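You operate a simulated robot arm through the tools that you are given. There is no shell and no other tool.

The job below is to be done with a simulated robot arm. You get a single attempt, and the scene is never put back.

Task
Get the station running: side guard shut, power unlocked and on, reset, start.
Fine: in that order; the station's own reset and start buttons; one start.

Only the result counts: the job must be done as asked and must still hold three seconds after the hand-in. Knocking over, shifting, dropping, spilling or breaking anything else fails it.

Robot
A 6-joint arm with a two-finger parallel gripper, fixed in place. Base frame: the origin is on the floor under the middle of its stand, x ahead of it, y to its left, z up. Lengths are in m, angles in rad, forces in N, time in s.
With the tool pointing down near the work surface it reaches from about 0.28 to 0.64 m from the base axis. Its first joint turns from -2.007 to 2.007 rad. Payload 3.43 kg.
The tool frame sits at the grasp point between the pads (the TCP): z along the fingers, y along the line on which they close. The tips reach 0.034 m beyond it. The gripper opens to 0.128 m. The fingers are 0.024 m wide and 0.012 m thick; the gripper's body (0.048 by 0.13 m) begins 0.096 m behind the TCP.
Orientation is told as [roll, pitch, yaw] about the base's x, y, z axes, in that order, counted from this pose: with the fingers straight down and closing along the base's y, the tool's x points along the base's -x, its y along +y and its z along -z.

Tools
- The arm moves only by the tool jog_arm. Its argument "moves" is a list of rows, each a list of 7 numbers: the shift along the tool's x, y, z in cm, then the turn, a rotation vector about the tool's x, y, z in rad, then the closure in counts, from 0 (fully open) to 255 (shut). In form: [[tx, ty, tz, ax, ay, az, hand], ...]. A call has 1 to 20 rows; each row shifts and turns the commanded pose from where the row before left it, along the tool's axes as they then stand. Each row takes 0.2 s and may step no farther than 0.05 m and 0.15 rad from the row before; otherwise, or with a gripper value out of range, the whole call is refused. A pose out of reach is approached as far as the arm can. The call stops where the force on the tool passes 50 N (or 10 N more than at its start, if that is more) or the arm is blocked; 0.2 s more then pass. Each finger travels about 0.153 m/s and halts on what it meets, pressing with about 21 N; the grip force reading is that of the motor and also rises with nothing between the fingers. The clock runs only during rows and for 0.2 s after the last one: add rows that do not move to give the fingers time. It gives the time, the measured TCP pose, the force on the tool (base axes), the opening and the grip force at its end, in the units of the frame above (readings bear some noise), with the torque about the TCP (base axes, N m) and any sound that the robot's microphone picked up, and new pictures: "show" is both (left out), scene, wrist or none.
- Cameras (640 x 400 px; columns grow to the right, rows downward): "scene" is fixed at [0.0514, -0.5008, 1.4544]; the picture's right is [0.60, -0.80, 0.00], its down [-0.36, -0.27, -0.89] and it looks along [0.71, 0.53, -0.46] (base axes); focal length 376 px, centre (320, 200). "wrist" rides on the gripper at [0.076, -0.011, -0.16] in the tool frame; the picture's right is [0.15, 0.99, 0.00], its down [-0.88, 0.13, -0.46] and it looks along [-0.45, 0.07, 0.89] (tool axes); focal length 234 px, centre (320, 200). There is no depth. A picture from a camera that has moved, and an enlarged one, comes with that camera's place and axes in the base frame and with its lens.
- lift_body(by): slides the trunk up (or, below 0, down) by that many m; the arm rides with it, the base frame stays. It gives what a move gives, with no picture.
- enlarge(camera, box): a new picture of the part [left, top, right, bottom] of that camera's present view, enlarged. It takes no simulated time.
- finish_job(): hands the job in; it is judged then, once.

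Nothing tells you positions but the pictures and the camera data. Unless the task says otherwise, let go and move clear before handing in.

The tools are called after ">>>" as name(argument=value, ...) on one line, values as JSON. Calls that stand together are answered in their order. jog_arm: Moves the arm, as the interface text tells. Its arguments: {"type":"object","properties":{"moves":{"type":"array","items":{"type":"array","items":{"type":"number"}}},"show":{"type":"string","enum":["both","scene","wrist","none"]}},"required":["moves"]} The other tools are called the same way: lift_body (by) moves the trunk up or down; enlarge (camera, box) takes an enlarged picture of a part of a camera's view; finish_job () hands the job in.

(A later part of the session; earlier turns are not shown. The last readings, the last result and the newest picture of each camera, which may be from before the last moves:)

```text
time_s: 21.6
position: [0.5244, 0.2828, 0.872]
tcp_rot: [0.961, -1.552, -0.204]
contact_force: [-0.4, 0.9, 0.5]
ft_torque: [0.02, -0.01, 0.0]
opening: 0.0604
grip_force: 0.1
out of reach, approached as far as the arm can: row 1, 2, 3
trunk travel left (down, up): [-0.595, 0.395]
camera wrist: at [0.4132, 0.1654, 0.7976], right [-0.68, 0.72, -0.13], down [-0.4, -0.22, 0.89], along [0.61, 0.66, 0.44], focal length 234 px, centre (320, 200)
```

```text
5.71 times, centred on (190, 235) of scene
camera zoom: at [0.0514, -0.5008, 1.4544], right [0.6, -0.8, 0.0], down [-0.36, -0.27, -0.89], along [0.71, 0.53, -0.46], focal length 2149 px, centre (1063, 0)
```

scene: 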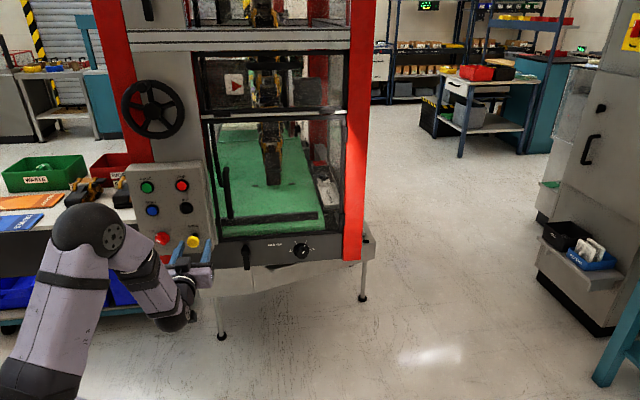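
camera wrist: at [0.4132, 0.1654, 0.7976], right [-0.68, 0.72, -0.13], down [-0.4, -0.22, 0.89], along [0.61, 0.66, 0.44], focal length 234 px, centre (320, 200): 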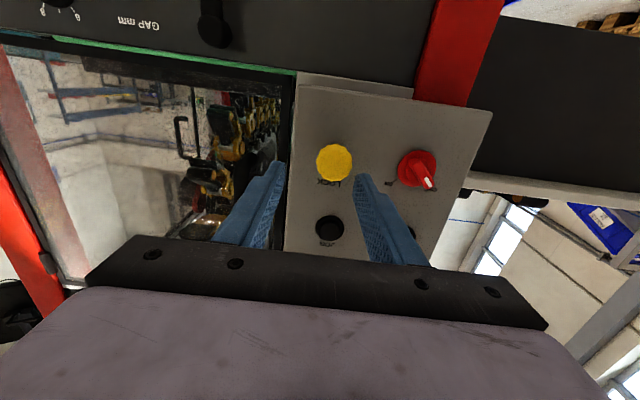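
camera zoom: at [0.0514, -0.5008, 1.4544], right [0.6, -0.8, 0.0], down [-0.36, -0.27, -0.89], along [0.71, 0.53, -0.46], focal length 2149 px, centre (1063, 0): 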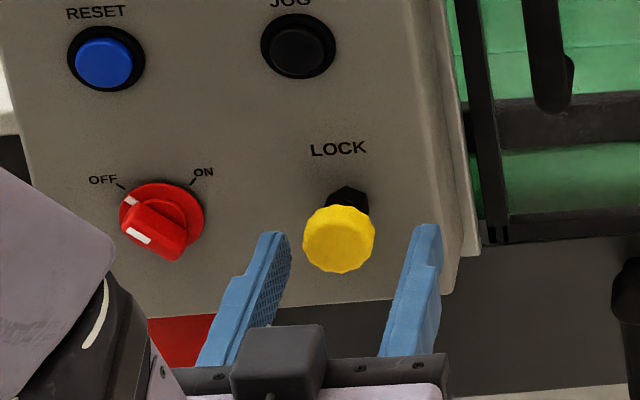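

The arm is at its inner fold limit, because the wrist sits just above shoulder height. Lowering the trunk and raising the arm to compensate should fix that.

>>> lift_body(by=-0.09)

>>> jog_arm(moves=[[-2.5, 0, 0, 0, 0, 0, 135], [-2.5, 0, 0, 0, 0, 0, 135], [-2.7, 0, 0, 0, 0, 0, 135]])

>>> enlarge(camera="wrist", box=[220, 60, 480, 260])

```text
time_s: 22.8
position: [0.524, 0.282, 0.7824]
tcp_rot: [0.997, -1.55, -0.24]
contact_force: [0.0, -0.7, -0.1]
ft_torque: [-0.01, 0.01, -0.01]
opening: 0.0605
grip_force: 0.0
trunk travel left (down, up): [-0.505, 0.485]
```

```text
time_s: 23.6
position: [0.5265, 0.2819, 0.8595]
tcp_rot: [0.984, -1.551, -0.224]
contact_force: [-1.2, -0.1, -0.7]
ft_torque: [-0.03, 0.0, -0.01]
opening: 0.0605
grip_force: 0.0
trunk travel left (down, up): [-0.505, 0.485]
camera wrist: at [0.4152, 0.1649, 0.7844], right [-0.68, 0.72, -0.13], down [-0.4, -0.22, 0.89], along [0.61, 0.66, 0.44], focal length 234 px, centre (320, 200)
```

scene: 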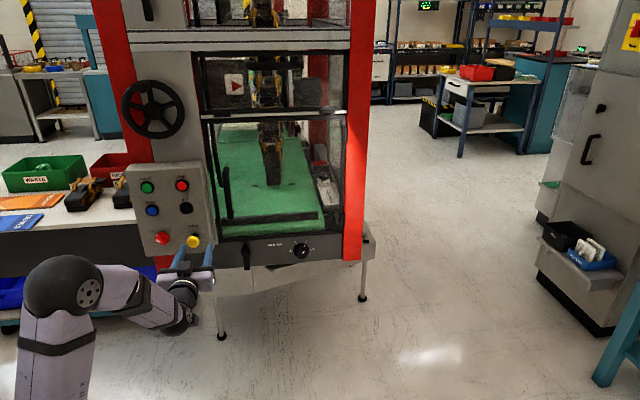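
wrist: 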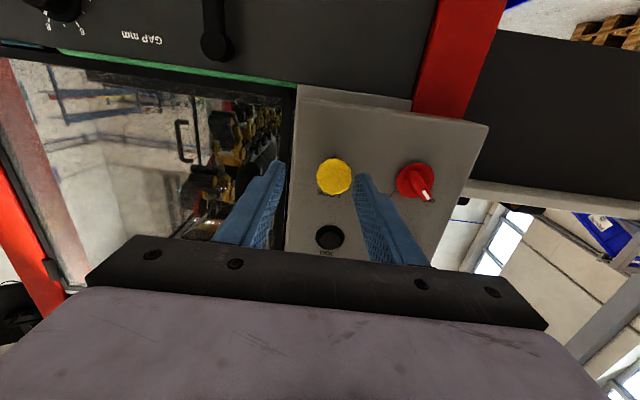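

```text
2.00 times, centred on (350, 160) of wrist
camera zoom: at [0.4152, 0.1649, 0.7844], right [-0.68, 0.72, -0.13], down [-0.4, -0.22, 0.89], along [0.61, 0.66, 0.44], focal length 468 px, centre (260, 280)
```

zoom: 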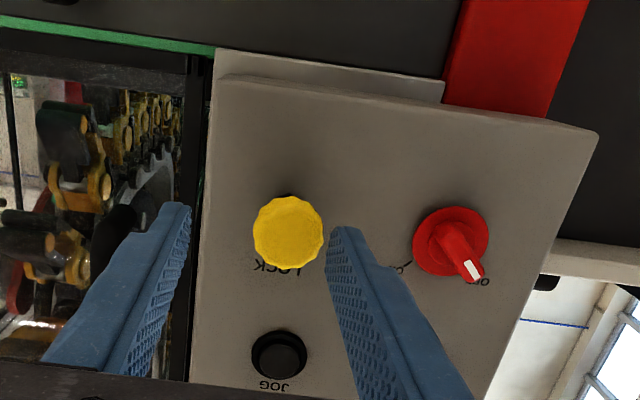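

Now I'm in reach and level with the knob. I'll shift 1.35 cm left to centre, then advance 3 cm to straddle it, with the tips staying about 1 cm off the panel.

>>> jog_arm(moves=[[0, 0.7, 0, 0, 0, 0, 135], [0, 0.65, 0, 0, 0, 0, 135], [0, 0, 1.0, 0, 0, 0, 135], [0, 0, 1.0, 0, 0, 0, 135], [0, 0, 1.0, 0, 0, 0, 135]])

>>> enlarge(camera="wrist", box=[220, 60, 480, 260])

>>> enlarge(camera="scene", box=[140, 200, 240, 270])

```text
time_s: 24.8
position: [0.539, 0.3126, 0.858]
tcp_rot: [0.966, -1.552, -0.206]
contact_force: [-0.9, 0.6, -0.7]
ft_torque: [0.02, -0.03, 0.01]
opening: 0.0601
grip_force: 0.1
trunk travel left (down, up): [-0.505, 0.485]
camera wrist: at [0.4269, 0.1956, 0.784], right [-0.68, 0.72, -0.13], down [-0.4, -0.22, 0.89], along [0.61, 0.66, 0.44], focal length 234 px, centre (320, 200)
```

scene: 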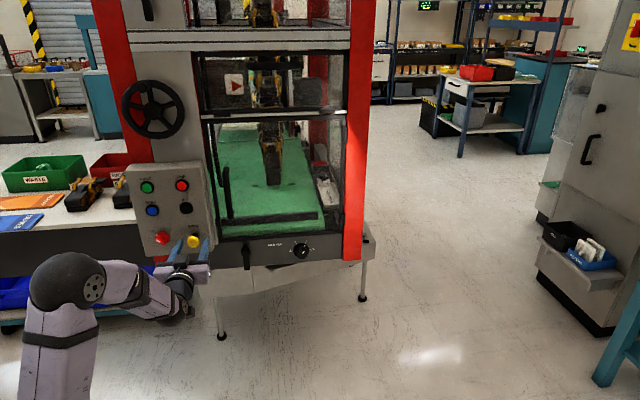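
wrist: 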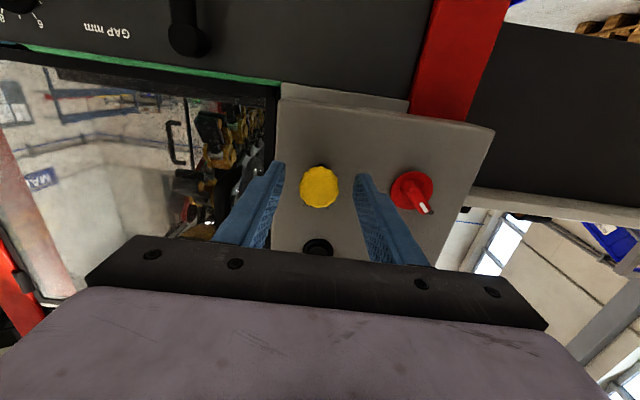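

```text
2.00 times, centred on (350, 160) of wrist
camera zoom: at [0.4269, 0.1956, 0.784], right [-0.68, 0.72, -0.13], down [-0.4, -0.22, 0.89], along [0.61, 0.66, 0.44], focal length 468 px, centre (260, 280)
```

zoom: 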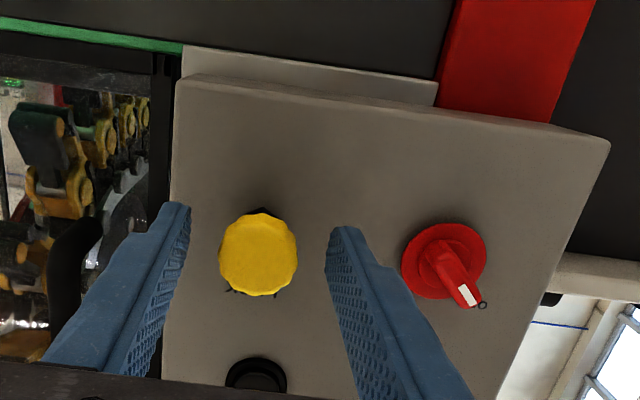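

```text
5.71 times, centred on (190, 235) of scene
camera zoom: at [0.0514, -0.5008, 1.4544], right [0.6, -0.8, 0.0], down [-0.36, -0.27, -0.89], along [0.71, 0.53, -0.46], focal length 2149 px, centre (1063, 0)
```

zoom: 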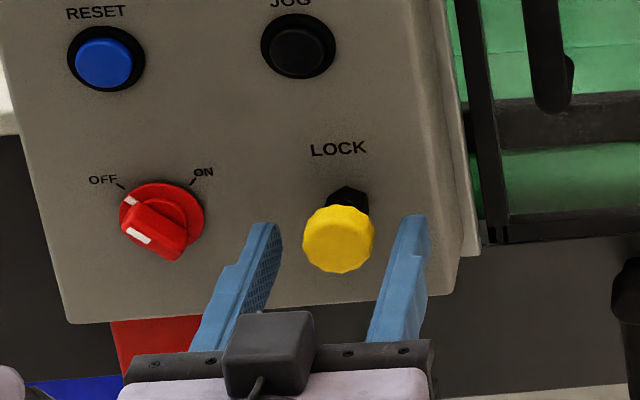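

The fingers straddle the knob and it looks centred. I'll go 5 mm deeper and 3 mm up, then close on it.

>>> jog_arm(moves=[[-0.3, 0, 0.5, 0, 0, 0, 135], [0, 0, 0, 0, 0, 0, 170], [0, 0, 0, 0, 0, 0, 200], [0, 0, 0, 0, 0, 0, 255], [0, 0, 0, 0, 0, 0, 255]])

>>> enlarge(camera="wrist", box=[220, 60, 480, 260])

>>> enlarge(camera="scene", box=[140, 200, 240, 270])

```text
time_s: 26.0
position: [0.5423, 0.316, 0.8609]
tcp_rot: [1.008, -1.552, -0.247]
contact_force: [1.1, -1.4, 0.3]
ft_torque: [0.08, 0.0, 0.59]
opening: 0.0324
grip_force: 44.7
trunk travel left (down, up): [-0.505, 0.485]
camera wrist: at [0.4309, 0.199, 0.7871], right [-0.68, 0.72, -0.13], down [-0.4, -0.22, 0.89], along [0.61, 0.66, 0.44], focal length 234 px, centre (320, 200)
```

scene: 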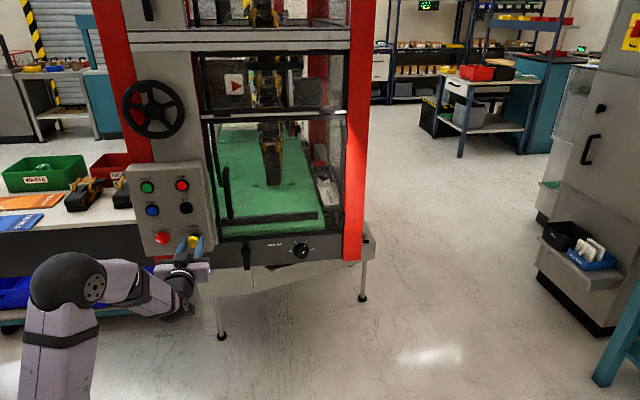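
wrist: 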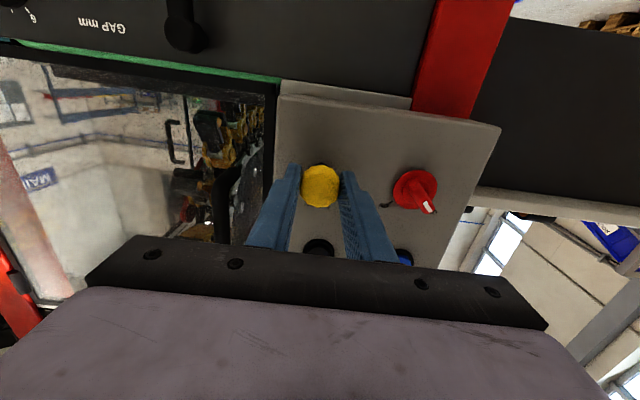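

```text
2.00 times, centred on (350, 160) of wrist
camera zoom: at [0.4309, 0.199, 0.7871], right [-0.68, 0.72, -0.13], down [-0.4, -0.22, 0.89], along [0.61, 0.66, 0.44], focal length 468 px, centre (260, 280)
```

zoom: 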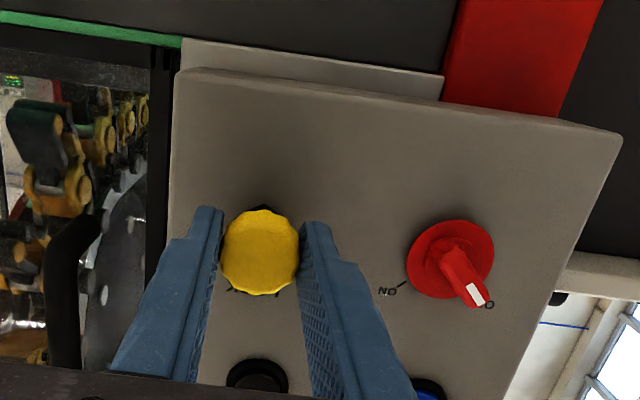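

```text
5.71 times, centred on (190, 235) of scene
camera zoom: at [0.0514, -0.5008, 1.4544], right [0.6, -0.8, 0.0], down [-0.36, -0.27, -0.89], along [0.71, 0.53, -0.46], focal length 2149 px, centre (1063, 0)
```

zoom: 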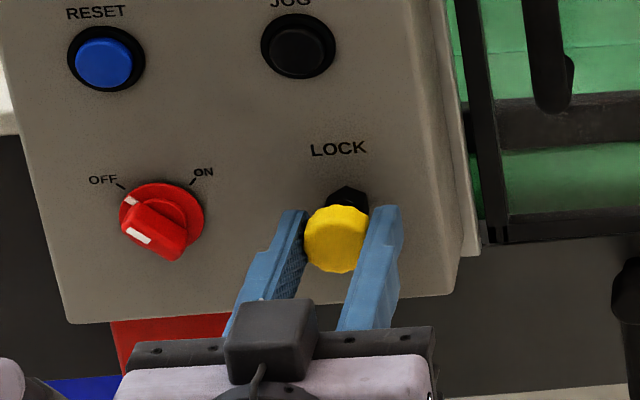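

Gripped: opening 32 mm, grip force up. I'll pull gently outward in small steps and watch the force.

>>> jog_arm(moves=[[0, 0, -0.25, 0, 0, 0, 255], [0, 0, -0.25, 0, 0, 0, 255], [0, 0, -0.25, 0, 0, 0, 255], [0, 0, -0.25, 0, 0, 0, 255]])

>>> enlarge(camera="scene", box=[140, 200, 240, 270])

```text
time_s: 27.0
position: [0.534, 0.3083, 0.8605]
tcp_rot: [0.965, -1.55, -0.205]
contact_force: [-1.0, -3.9, -2.1]
ft_torque: [0.54, -0.53, 0.58]
opening: 0.0324
grip_force: 44.9
trunk travel left (down, up): [-0.505, 0.485]
camera wrist: at [0.4232, 0.1917, 0.7874], right [-0.68, 0.72, -0.13], down [-0.4, -0.22, 0.89], along [0.61, 0.66, 0.44], focal length 234 px, centre (320, 200)
```

scene: 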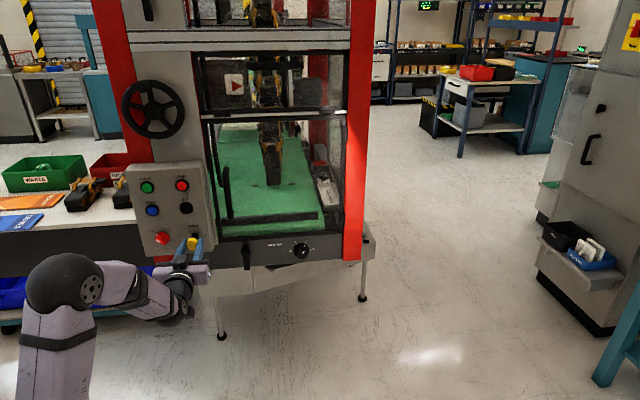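
wrist: 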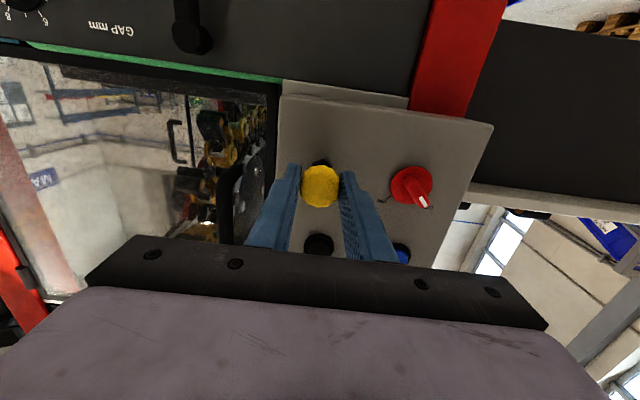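

```text
5.71 times, centred on (190, 235) of scene
camera zoom: at [0.0514, -0.5008, 1.4544], right [0.6, -0.8, 0.0], down [-0.36, -0.27, -0.89], along [0.71, 0.53, -0.46], focal length 2149 px, centre (1063, 0)
```

zoom: 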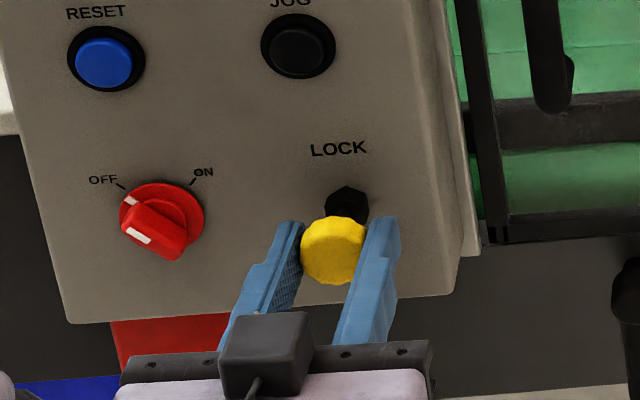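

The knob came out about 11 mm with little force. I'll keep pulling gently to find its end of travel.

>>> jog_arm(moves=[[0, 0, -0.25, 0, 0, 0, 255], [0, 0, -0.25, 0, 0, 0, 255]], show="none")

>>> enlarge(camera="scene", box=[140, 200, 240, 270])

```text
time_s: 27.6
position: [0.5329, 0.307, 0.8612]
tcp_rot: [0.969, -1.55, -0.209]
contact_force: [22.3, 13.8, 1.6]
ft_torque: [-0.51, 0.69, 0.51]
opening: 0.0325
grip_force: 44.5
trunk travel left (down, up): [-0.505, 0.485]
```

```text
5.71 times, centred on (190, 235) of scene
camera zoom: at [0.0514, -0.5008, 1.4544], right [0.6, -0.8, 0.0], down [-0.36, -0.27, -0.89], along [0.71, 0.53, -0.46], focal length 2149 px, centre (1063, 0)
```

zoom: 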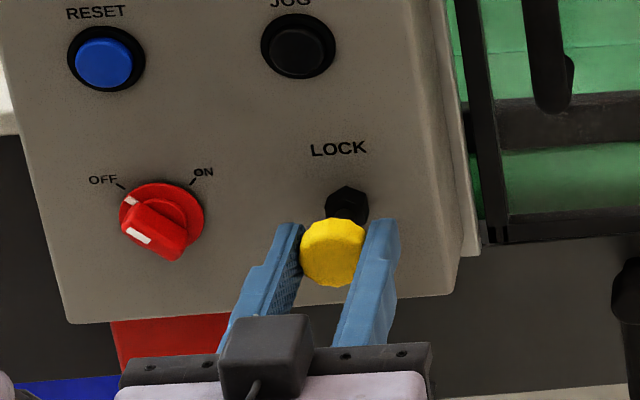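

It hit an end stop at about 12 mm of travel. I'll relax the pull, let go, and see whether it stays out.

>>> jog_arm(moves=[[0, 0, 0.3, 0, 0, 0, 255], [0, 0, 0, 0, 0, 0, 180], [0, 0, 0, 0, 0, 0, 135], [0, 0, 0, 0, 0, 0, 135]])

>>> enlarge(camera="scene", box=[140, 200, 240, 270])

>>> enlarge(camera="wrist", box=[220, 60, 480, 260])

```text
time_s: 28.6
position: [0.5327, 0.307, 0.8613]
tcp_rot: [0.984, -1.552, -0.229]
contact_force: [-0.1, -0.4, 0.5]
ft_torque: [-0.03, 0.01, 0.02]
opening: 0.0604
grip_force: 0.1
trunk travel left (down, up): [-0.505, 0.485]
camera wrist: at [0.4217, 0.1907, 0.7876], right [-0.68, 0.72, -0.13], down [-0.4, -0.22, 0.89], along [0.61, 0.66, 0.44], focal length 234 px, centre (320, 200)
```

scene: 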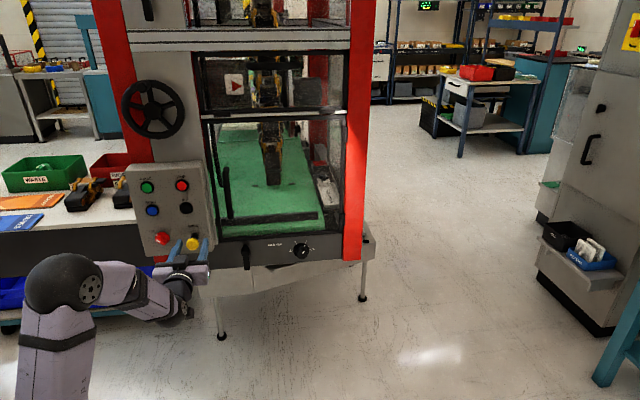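
wrist: 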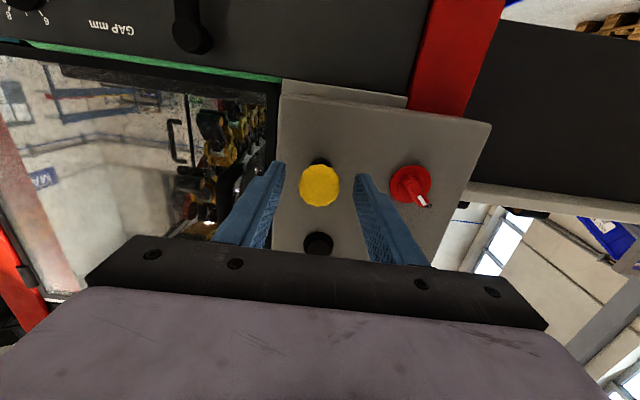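

```text
5.71 times, centred on (190, 235) of scene
camera zoom: at [0.0514, -0.5008, 1.4544], right [0.6, -0.8, 0.0], down [-0.36, -0.27, -0.89], along [0.71, 0.53, -0.46], focal length 2149 px, centre (1063, 0)
```

zoom: 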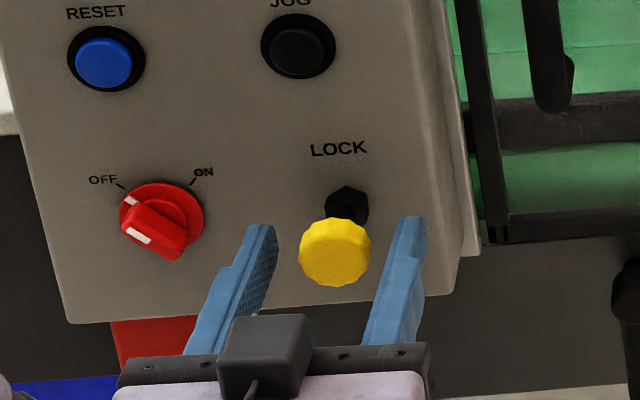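

```text
2.00 times, centred on (350, 160) of wrist
camera zoom: at [0.4217, 0.1907, 0.7876], right [-0.68, 0.72, -0.13], down [-0.4, -0.22, 0.89], along [0.61, 0.66, 0.44], focal length 468 px, centre (260, 280)
```

zoom: 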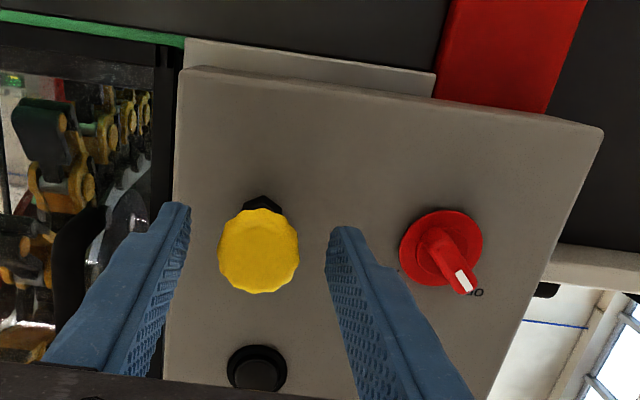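

The lock stays out, so power is unlocked. Next I back off from the knob and take a close look at the power switch for gripping its bar.

>>> jog_arm(moves=[[0, 0, -1.5, 0, 0, 0, 135], [0, 0, -1.5, 0, 0, 0, 135], [0, 0, -1.5, 0, 0, 0, 135]], show="wrist")

>>> enlarge(camera="wrist", box=[350, 120, 470, 220])

>>> enlarge(camera="scene", box=[145, 222, 205, 260])

```text
time_s: 29.4
position: [0.5005, 0.275, 0.8622]
tcp_rot: [0.996, -1.552, -0.239]
contact_force: [-0.4, 0.1, -0.2]
ft_torque: [0.0, 0.01, -0.04]
opening: 0.0603
grip_force: 0.1
trunk travel left (down, up): [-0.505, 0.485]
camera wrist: at [0.3893, 0.1595, 0.7888], right [-0.68, 0.72, -0.13], down [-0.4, -0.22, 0.89], along [0.61, 0.66, 0.44], focal length 234 px, centre (320, 200)
```

wrist: 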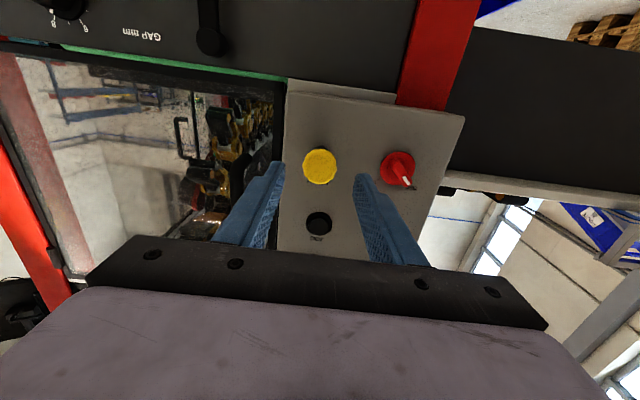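

```text
4.00 times, centred on (410, 170) of wrist
camera zoom: at [0.3893, 0.1595, 0.7888], right [-0.68, 0.72, -0.13], down [-0.4, -0.22, 0.89], along [0.61, 0.66, 0.44], focal length 937 px, centre (-40, 320)
```

zoom: 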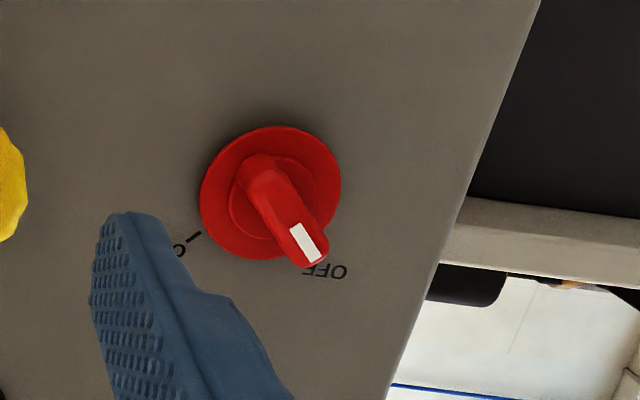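

```text
10.53 times, centred on (175, 241) of scene
camera zoom: at [0.0514, -0.5008, 1.4544], right [0.6, -0.8, 0.0], down [-0.36, -0.27, -0.89], along [0.71, 0.53, -0.46], focal length 3959 px, centre (1846, -232)
```

zoom: 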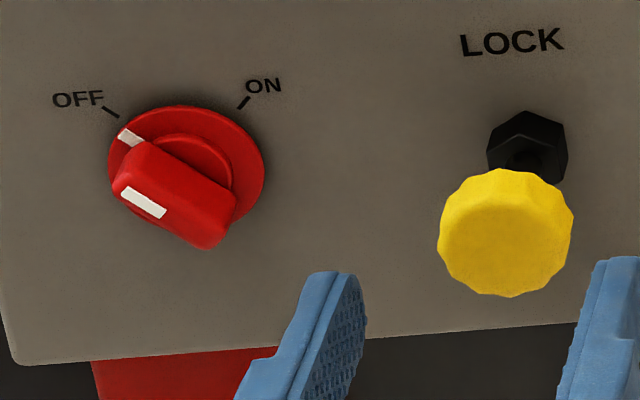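

The switch axis is at about (0.506, 0.404, 0.862), with its bar symmetric and pointing up-left at OFF; ON is 90° clockwise. I'll drop the trunk a little more for clearance from the fold limit, then shift left in front of the switch.

>>> lift_body(by=-0.08)

>>> jog_arm(moves=[[-4, 0, 0, 0, 0, 0, 165], [-4, 0, 0, 0, 0, 0, 165], [0, 4.5, 0, 0, 0, 0, 165], [0, 4.5, 0, 0, 0, 0, 165]])

```text
time_s: 30.6
position: [0.5009, 0.2767, 0.7828]
tcp_rot: [1.0, -1.549, -0.238]
contact_force: [-0.4, -0.4, 0.0]
ft_torque: [-0.02, -0.01, -0.01]
opening: 0.0603
grip_force: 0.0
trunk travel left (down, up): [-0.425, 0.565]
```

```text
time_s: 31.6
position: [0.4605, 0.318, 0.8651]
tcp_rot: [0.91, -1.551, -0.145]
contact_force: [-0.1, 0.1, -0.4]
ft_torque: [0.0, -0.01, -0.03]
opening: 0.0452
grip_force: 0.0
out of reach, approached as far as the arm can: row 4
trunk travel left (down, up): [-0.425, 0.565]
camera wrist: at [0.3501, 0.1999, 0.7914], right [-0.69, 0.71, -0.13], down [-0.4, -0.22, 0.89], along [0.6, 0.66, 0.44], focal length 234 px, centre (320, 200)
```

scene: 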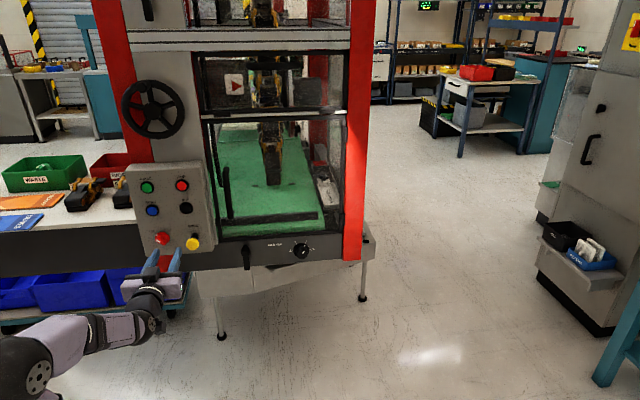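
wrist: 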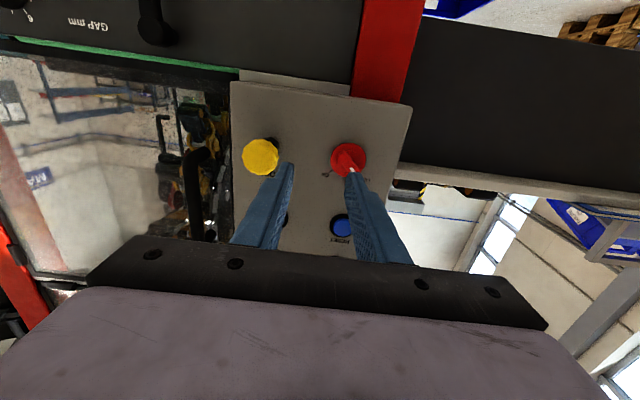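

The fold limit stopped me 3 cm short on the left, but advancing restores reach. I'll move diagonally forward-left to centre on the switch, staying in front of its bar.

>>> jog_arm(moves=[[0.1, 1.1, 0.8, 0, 0, 0, 165], [0.1, 1.1, 0.7, 0, 0, 0, 165], [0.1, 1.0, 0.5, 0, 0, 0, 165]])

>>> enlarge(camera="wrist", box=[220, 80, 420, 240])

```text
time_s: 32.4
position: [0.4736, 0.3262, 0.8706]
tcp_rot: [0.911, -1.55, -0.148]
contact_force: [0.0, -0.1, 0.3]
ft_torque: [-0.02, -0.01, 0.0]
opening: 0.045
grip_force: 0.0
out of reach, approached as far as the arm can: row 1, 2, 3
trunk travel left (down, up): [-0.425, 0.565]
camera wrist: at [0.3621, 0.2083, 0.7967], right [-0.69, 0.71, -0.13], down [-0.4, -0.22, 0.89], along [0.6, 0.66, 0.44], focal length 234 px, centre (320, 200)
```

scene: 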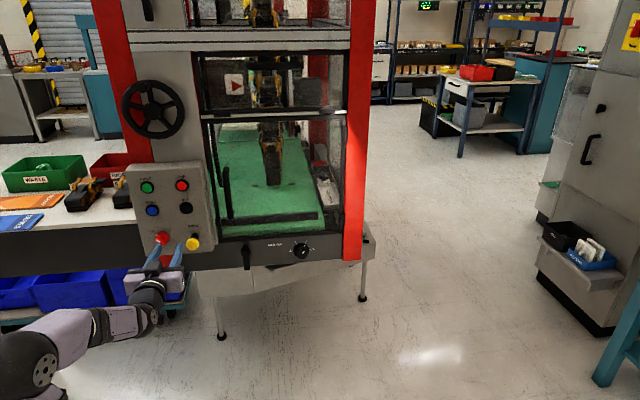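
wrist: 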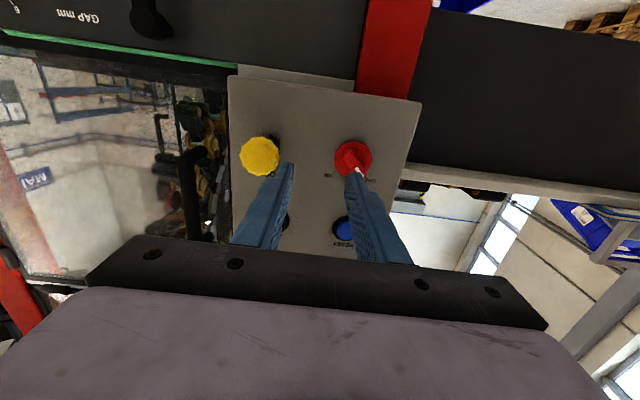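

```text
2.50 times, centred on (320, 160) of wrist
camera zoom: at [0.3621, 0.2083, 0.7967], right [-0.69, 0.71, -0.13], down [-0.4, -0.22, 0.89], along [0.6, 0.66, 0.44], focal length 585 px, centre (320, 300)
```

zoom: 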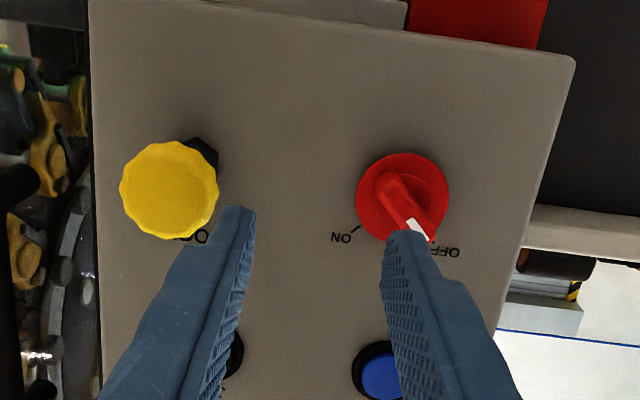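

Reaching the switch this low puts the wrist near a limit. It should work better with the trunk high and the arm reaching downward. I'll back away, move right in front of the closed door, and raise the trunk there.

>>> jog_arm(moves=[[0, 0, -1.5, 0, 0, 0, 165], [0, -3.5, -0.2, 0, 0, 0, 165], [0, -4.5, -0.3, 0, 0, 0, 165], [0, -4.5, -0.3, 0, 0, 0, 165], [0, -4.5, -0.3, 0, 0, 0, 165], [0, -4.5, 0, 0, 0, 0, 165]])

```text
time_s: 33.8
position: [0.6021, 0.1517, 0.8659]
tcp_rot: [0.972, -1.551, -0.216]
contact_force: [0.3, 0.5, -0.2]
ft_torque: [0.0, 0.03, -0.03]
opening: 0.0451
grip_force: 0.1
trunk travel left (down, up): [-0.425, 0.565]
camera wrist: at [0.4912, 0.0349, 0.793], right [-0.68, 0.72, -0.13], down [-0.4, -0.22, 0.89], along [0.61, 0.66, 0.44], focal length 234 px, centre (320, 200)
```

scene: 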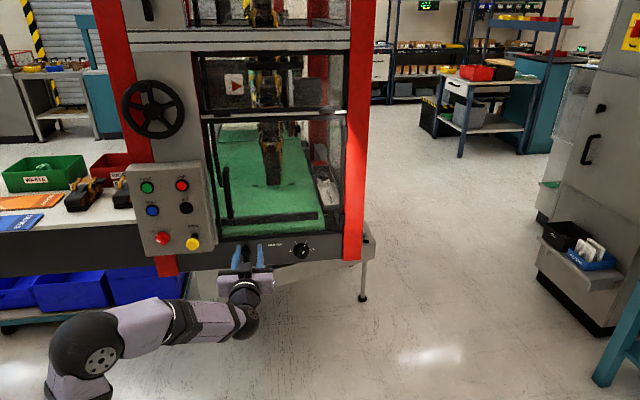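
wrist: 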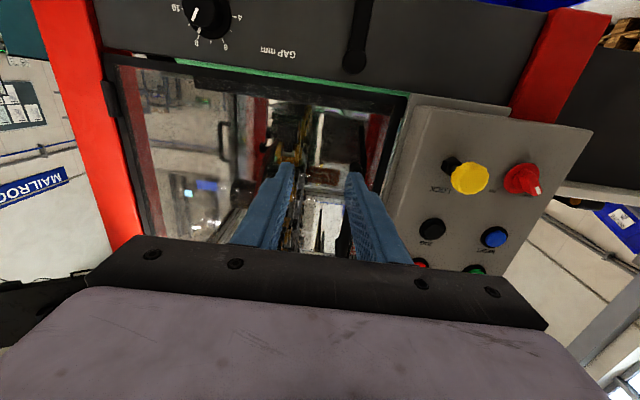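

I'm clear in front of the door. Next I raise the trunk by 0.5 m, then bring the arm down by the same amount.

>>> lift_body(by=0.5)

>>> jog_arm(moves=[[4, 0, 0, 0, 0, 0, 165], [4, 0, 0, 0, 0, 0, 165], [4, 0, 0, 0, 0, 0, 165], [4, 0, 0, 0, 0, 0, 165], [4, 0, 0, 0, 0, 0, 165], [4, 0, 0, 0, 0, 0, 165]])

```text
refused: 0.5 is not a number from -0.4 to 0.4
```

```text
time_s: 35.2
position: [0.5987, 0.1547, 0.627]
tcp_rot: [1.02, -1.553, -0.264]
contact_force: [0.2, 0.0, 0.1]
ft_torque: [0.01, 0.03, 0.0]
opening: 0.0452
grip_force: 0.1
trunk travel left (down, up): [-0.425, 0.565]
camera wrist: at [0.487, 0.0374, 0.5533], right [-0.68, 0.72, -0.13], down [-0.41, -0.22, 0.89], along [0.61, 0.66, 0.44], focal length 234 px, centre (320, 200)
```

scene: 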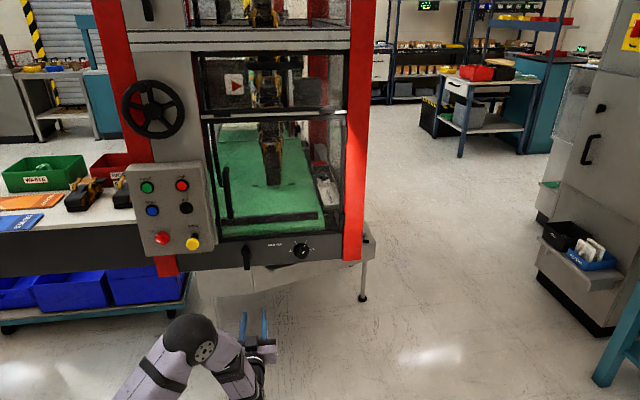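
wrist: 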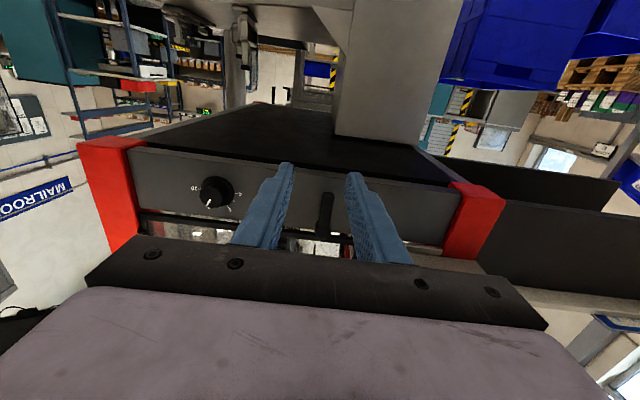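

The lift was refused because the limit is 0.4 m per call, so only the arm's descent ran. It passed freely with no contact. I'll lift by 0.38 m along the same clear column and check before going on.

>>> lift_body(by=0.38)

```text
time_s: 38.8
position: [0.5974, 0.154, 1.0076]
tcp_rot: [0.991, -1.551, -0.232]
contact_force: [0.1, -0.7, 0.3]
ft_torque: [-0.01, 0.01, 0.0]
opening: 0.0454
grip_force: 0.1
trunk travel left (down, up): [-0.805, 0.185]
```

>>> jog_arm(moves=[[3.5, 0, 0, 0, 0, 0, 165], [3.5, 0, 0, 0, 0, 0, 165], [3.5, 0, 0, 0, 0, 0, 165], [3.5, 0, 0, 0, 0, 0, 165]])

```text
time_s: 39.8
position: [0.6167, 0.1508, 0.8738]
tcp_rot: [1.106, -1.547, -0.345]
contact_force: [1.0, -0.1, -0.1]
ft_torque: [0.0, 0.0, 0.0]
opening: 0.0451
grip_force: 0.0
out of reach, approached as far as the arm can: row 3, 4
trunk travel left (down, up): [-0.805, 0.185]
camera wrist: at [0.5064, 0.0343, 0.7989], right [-0.69, 0.72, -0.13], down [-0.4, -0.23, 0.89], along [0.61, 0.66, 0.44], focal length 234 px, centre (320, 200)
```

scene: 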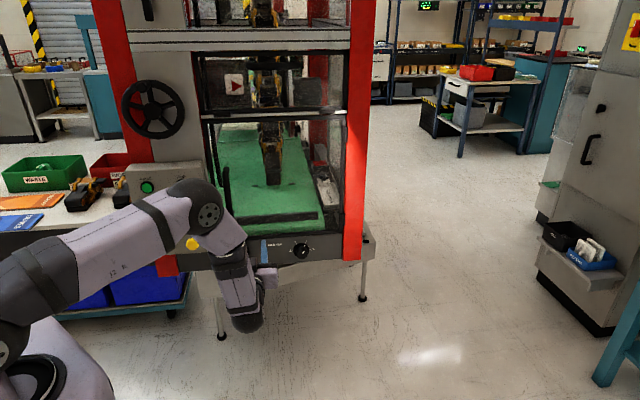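
wrist: 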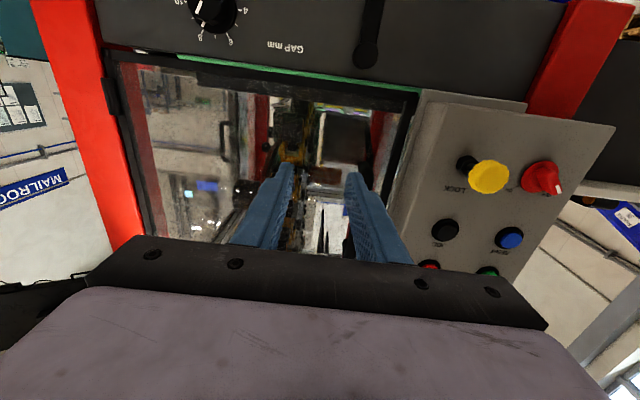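

I worked out the limit: the forearm can't fold past a minimum shoulder–wrist distance. The switch therefore needs the trunk around −0.38, with the shoulder well below the tool. I'll go there in this clear column.

>>> lift_body(by=-0.26)

```text
time_s: 42.5
position: [0.6156, 0.1512, 0.6134]
tcp_rot: [1.101, -1.549, -0.337]
contact_force: [-0.4, -0.5, -0.3]
ft_torque: [-0.01, -0.01, -0.04]
opening: 0.0452
grip_force: 0.2
trunk travel left (down, up): [-0.545, 0.445]
```

>>> jog_arm(moves=[[-4.2, 0, 0, 0, -0.018, 0, 165], [-4.2, 0, 0, 0, 0, 0, 165], [-4.2, 0, 0, 0, 0, 0, 165], [-4.2, 0, 0, 0, 0, 0, 165], [-4.2, 0, 0, 0, 0, 0, 165], [-3.9, 0, 0, 0, 0, 0, 165]])

```text
time_s: 43.9
position: [0.6185, 0.1469, 0.8613]
tcp_rot: [1.859, -1.549, -1.098]
contact_force: [-0.2, -0.3, 0.0]
ft_torque: [0.0, -0.01, 0.0]
opening: 0.0452
grip_force: 0.0
trunk travel left (down, up): [-0.545, 0.445]
camera wrist: at [0.5097, 0.0305, 0.7844], right [-0.68, 0.72, -0.13], down [-0.41, -0.24, 0.88], along [0.6, 0.65, 0.46], focal length 234 px, centre (320, 200)
```

scene: 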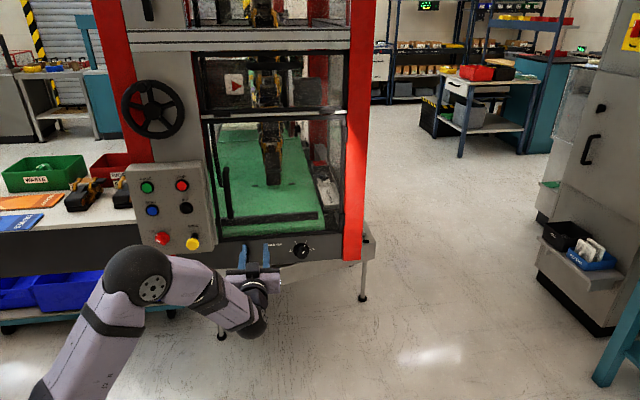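
wrist: 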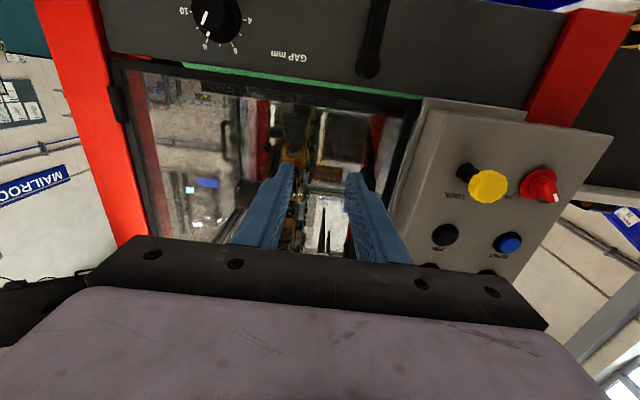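

The tool is level at z≈0.861. I'll drop the trunk 4 cm more for margin and then slide left past the LOCK, with the tips about 2.5 cm in front of it, toward the switch.

>>> lift_body(by=-0.04)

>>> jog_arm(moves=[[-4.1, 0, 0, 0, 0, 0, 165], [0, 4.4, 0, 0, 0, 0, 165], [0, 4.4, 0, 0, 0, 0, 165], [0, 4.4, 0, 0, 0, 0, 165], [0, 4.4, 0, 0, 0, 0, 165], [0, 4.4, 0, 0, 0, 0, 165], [0, 4.4, 0, 0, 0, 0, 165]])

```text
time_s: 44.7
position: [0.6188, 0.1469, 0.8217]
tcp_rot: [1.908, -1.55, -1.146]
contact_force: [-0.5, -0.7, 0.5]
ft_torque: [0.0, 0.0, 0.0]
opening: 0.0452
grip_force: 0.1
trunk travel left (down, up): [-0.505, 0.485]
```

```text
time_s: 46.3
position: [0.4696, 0.3046, 0.8678]
tcp_rot: [1.86, -1.55, -1.095]
contact_force: [-0.8, -0.2, -0.7]
ft_torque: [-0.02, 0.0, -0.02]
opening: 0.0453
grip_force: 0.1
out of reach, approached as far as the arm can: row 7
trunk travel left (down, up): [-0.505, 0.485]
camera wrist: at [0.3594, 0.1882, 0.7912], right [-0.69, 0.72, -0.13], down [-0.41, -0.24, 0.88], along [0.6, 0.66, 0.46], focal length 234 px, centre (320, 200)
```

scene: 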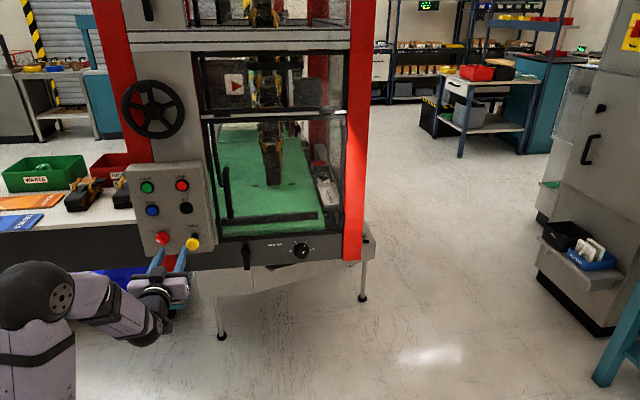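
wrist: 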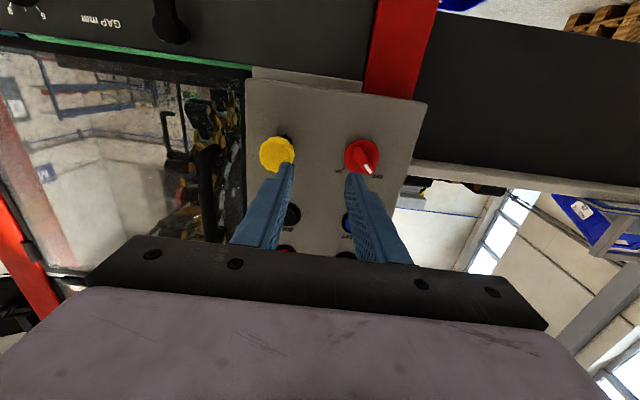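

Sideways motion stalls at a wrist-roll limit. In this arm configuration the tool was swung around sideways. I'll retreat right to free space, drop the tool to point down, align it with the arm's plane, and pitch up again in-plane to get the better wrist branch. First step: slide back right.

>>> jog_arm(moves=[[0, -4.4, 0, 0, 0, 0, 165], [0, -4.4, 0, 0, 0, 0, 165], [0, -4.4, 0, 0, 0, 0, 165], [0, -4.4, 0, 0, 0, 0, 165], [0, -4.4, 0, 0, 0, 0, 165]], show="none")

```text
time_s: 47.5
position: [0.6238, 0.1454, 0.8627]
tcp_rot: [1.876, -1.548, -1.114]
contact_force: [0.1, 1.0, 0.6]
ft_torque: [-0.02, 0.0, -0.02]
opening: 0.045
grip_force: 0.0
trunk travel left (down, up): [-0.505, 0.485]
```

Clear of the panel. I'll now swing the tool down about the wrist centre, away from the station.

>>> jog_arm(moves=[[2.99, 0, -0.22, 0, 0.15, 0, 165], [2.99, 0, -0.22, 0, 0.15, 0, 165], [2.99, 0, -0.22, 0, 0.15, 0, 165], [2.99, 0, -0.22, 0, 0.15, 0, 165], [2.99, 0, -0.22, 0, 0.15, 0, 165], [2.99, 0, -0.22, 0, 0.15, 0, 165], [2.99, 0, -0.22, 0, 0.15, 0, 165], [2.99, 0, -0.22, 0, 0.15, 0, 165], [2.99, 0, -0.22, 0, 0.15, 0, 165], [2.99, 0, -0.22, 0, 0.15, 0, 165], [1.5, 0, -0.05, 0, 0.075, 0, 165]])

```text
time_s: 49.9
position: [0.4747, 0.0108, 0.6618]
tcp_rot: [0.021, -0.001, 0.762]
contact_force: [-0.6, 0.3, 0.2]
ft_torque: [0.01, 0.02, 0.0]
opening: 0.0453
grip_force: 0.1
trunk travel left (down, up): [-0.505, 0.485]
camera wrist: at [0.4286, -0.0513, 0.8204], right [-0.79, 0.62, 0.02], down [0.55, 0.69, 0.46], along [0.27, 0.37, -0.89], focal length 234 px, centre (320, 200)
```

scene: 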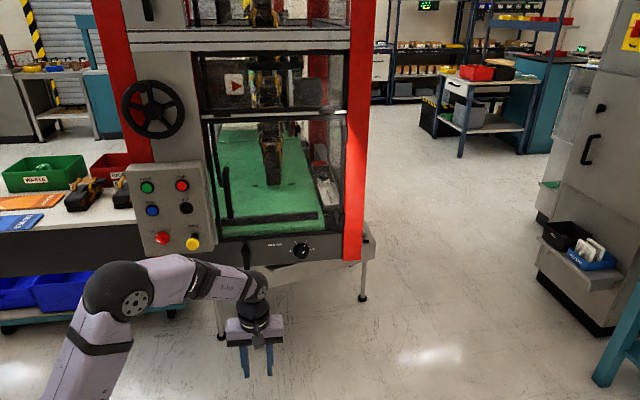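
wrist: 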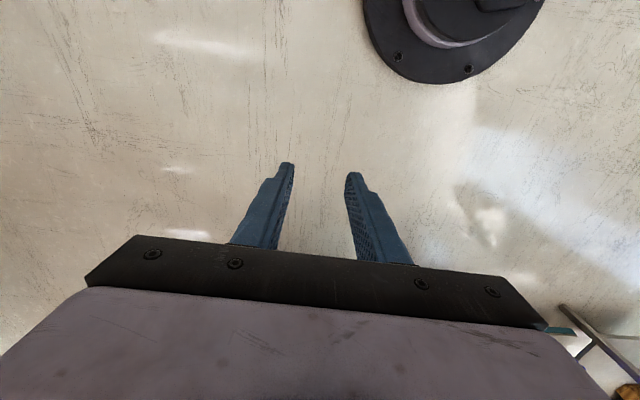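

The tool points straight down. Now I yaw it into the arm's plane.

>>> jog_arm(moves=[[0, 0, 0, 0, 0, 0.148, 165], [0, 0, 0, 0, 0, 0.148, 165], [0, 0, 0, 0, 0, 0.148, 165], [0, 0, 0, 0, 0, 0.148, 165], [0, 0, 0, 0, 0, 0.147, 165], [0, 0, 0, 0.021, 0, 0, 165]], show="none")

```text
time_s: 51.3
position: [0.4745, 0.0113, 0.66]
tcp_rot: [-0.002, 0.011, 0.02]
contact_force: [1.2, 0.2, -0.4]
ft_torque: [0.01, 0.01, 0.0]
opening: 0.0449
grip_force: 0.0
trunk travel left (down, up): [-0.505, 0.485]
```

>>> jog_arm(moves=[[-2.99, 0, -0.22, 0, -0.15, 0, 165], [-2.99, 0, -0.22, 0, -0.15, 0, 165], [-2.99, 0, -0.22, 0, -0.15, 0, 165], [-2.99, 0, -0.22, 0, -0.15, 0, 165], [-2.99, 0, -0.22, 0, -0.15, 0, 165], [-2.99, 0, -0.22, 0, -0.15, 0, 165]])

```text
time_s: 52.7
position: [0.6319, 0.0143, 0.7347]
tcp_rot: [-0.005, -0.891, 0.026]
contact_force: [0.2, -0.7, 0.1]
ft_torque: [-0.04, 0.0, -0.03]
opening: 0.0453
grip_force: 0.1
trunk travel left (down, up): [-0.505, 0.485]
camera wrist: at [0.4601, 0.0008, 0.7763], right [-0.11, 0.99, -0.12], down [0.2, 0.14, 0.97], along [0.97, 0.09, -0.21], focal length 234 px, centre (320, 200)
```

scene: 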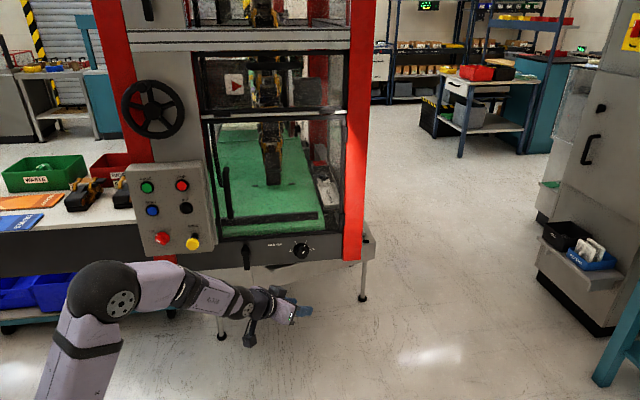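
wrist: 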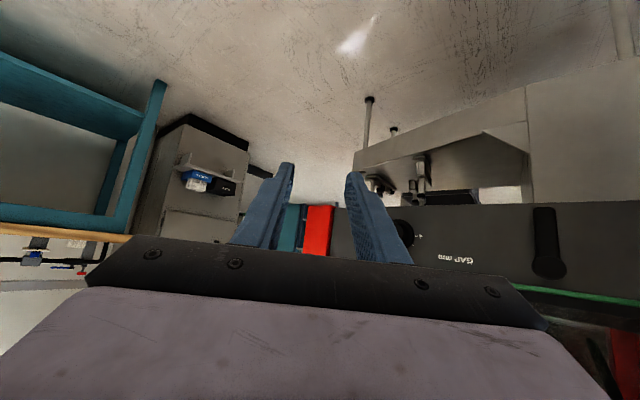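

>>> jog_arm(moves=[[-2.99, 0, -0.22, 0, -0.15, 0, 165], [-2.99, 0, -0.22, 0, -0.15, 0, 165], [-2.99, 0, -0.22, 0, -0.15, 0, 165], [-2.99, 0, -0.22, 0, -0.15, 0, 165], [-1.6, 0, -0.06, 0, -0.08, 0, 165]])

```text
time_s: 53.9
position: [0.6775, 0.0171, 0.8607]
tcp_rot: [-1.269, -1.567, 1.292]
contact_force: [0.6, -0.6, 0.3]
ft_torque: [0.01, 0.03, -0.04]
opening: 0.0452
grip_force: 0.1
trunk travel left (down, up): [-0.505, 0.485]
camera wrist: at [0.5167, 0.0021, 0.7856], right [-0.02, 0.99, -0.15], down [-0.46, 0.12, 0.88], along [0.89, 0.09, 0.45], focal length 234 px, centre (320, 200)
```

scene: 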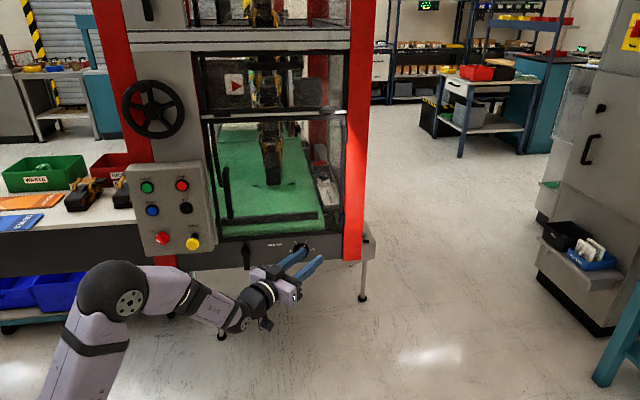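
wrist: 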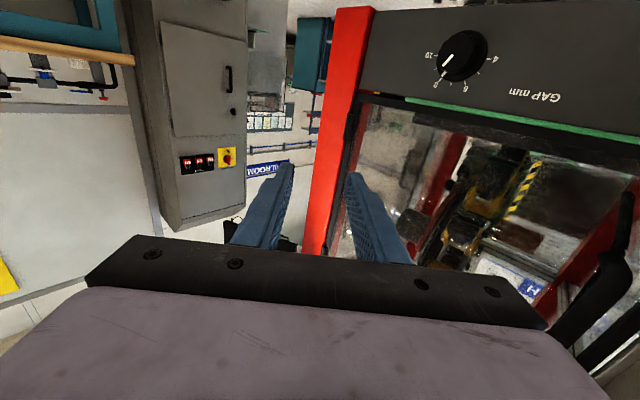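

The tool is horizontal again, this time in the better wrist branch. I'll retract to radius 0.55 and swing the whole arm left in an arc in front of the panel. The tips stay at radius 0.584; the LOCK knob is at 0.62.

>>> jog_arm(moves=[[0, 0, -4.2, 0, 0, 0, 165], [0, 0, -4.2, 0, 0, 0, 165], [0, 0, -4.3, 0, 0, 0, 165], [0, 4.67, -0.2, -0.085, 0, 0, 165], [0, 4.67, -0.2, -0.085, 0, 0, 165], [0, 4.67, -0.2, -0.085, 0, 0, 165], [0, 4.67, -0.2, -0.085, 0, 0, 165]])

```text
time_s: 55.5
position: [0.5144, 0.1966, 0.86]
tcp_rot: [-0.397, -1.568, 0.761]
contact_force: [-0.3, 0.4, -0.4]
ft_torque: [0.0, -0.04, 0.01]
opening: 0.0454
grip_force: 0.0
trunk travel left (down, up): [-0.505, 0.485]
camera wrist: at [0.3678, 0.1298, 0.7854], right [-0.35, 0.92, -0.15], down [-0.47, -0.04, 0.88], along [0.81, 0.38, 0.45], focal length 234 px, centre (320, 200)
```

scene: 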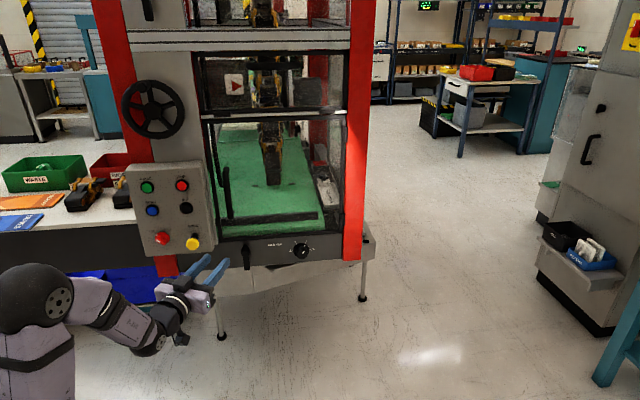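
wrist: 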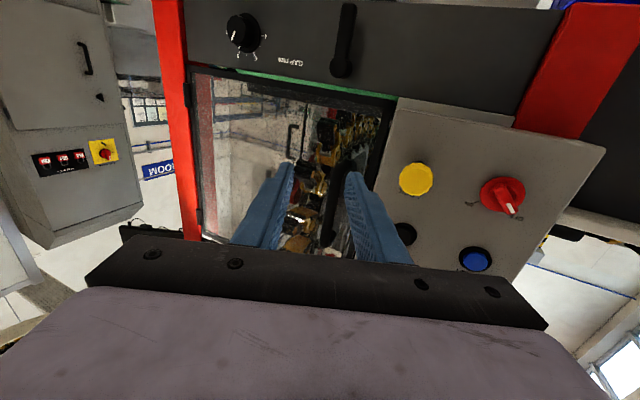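

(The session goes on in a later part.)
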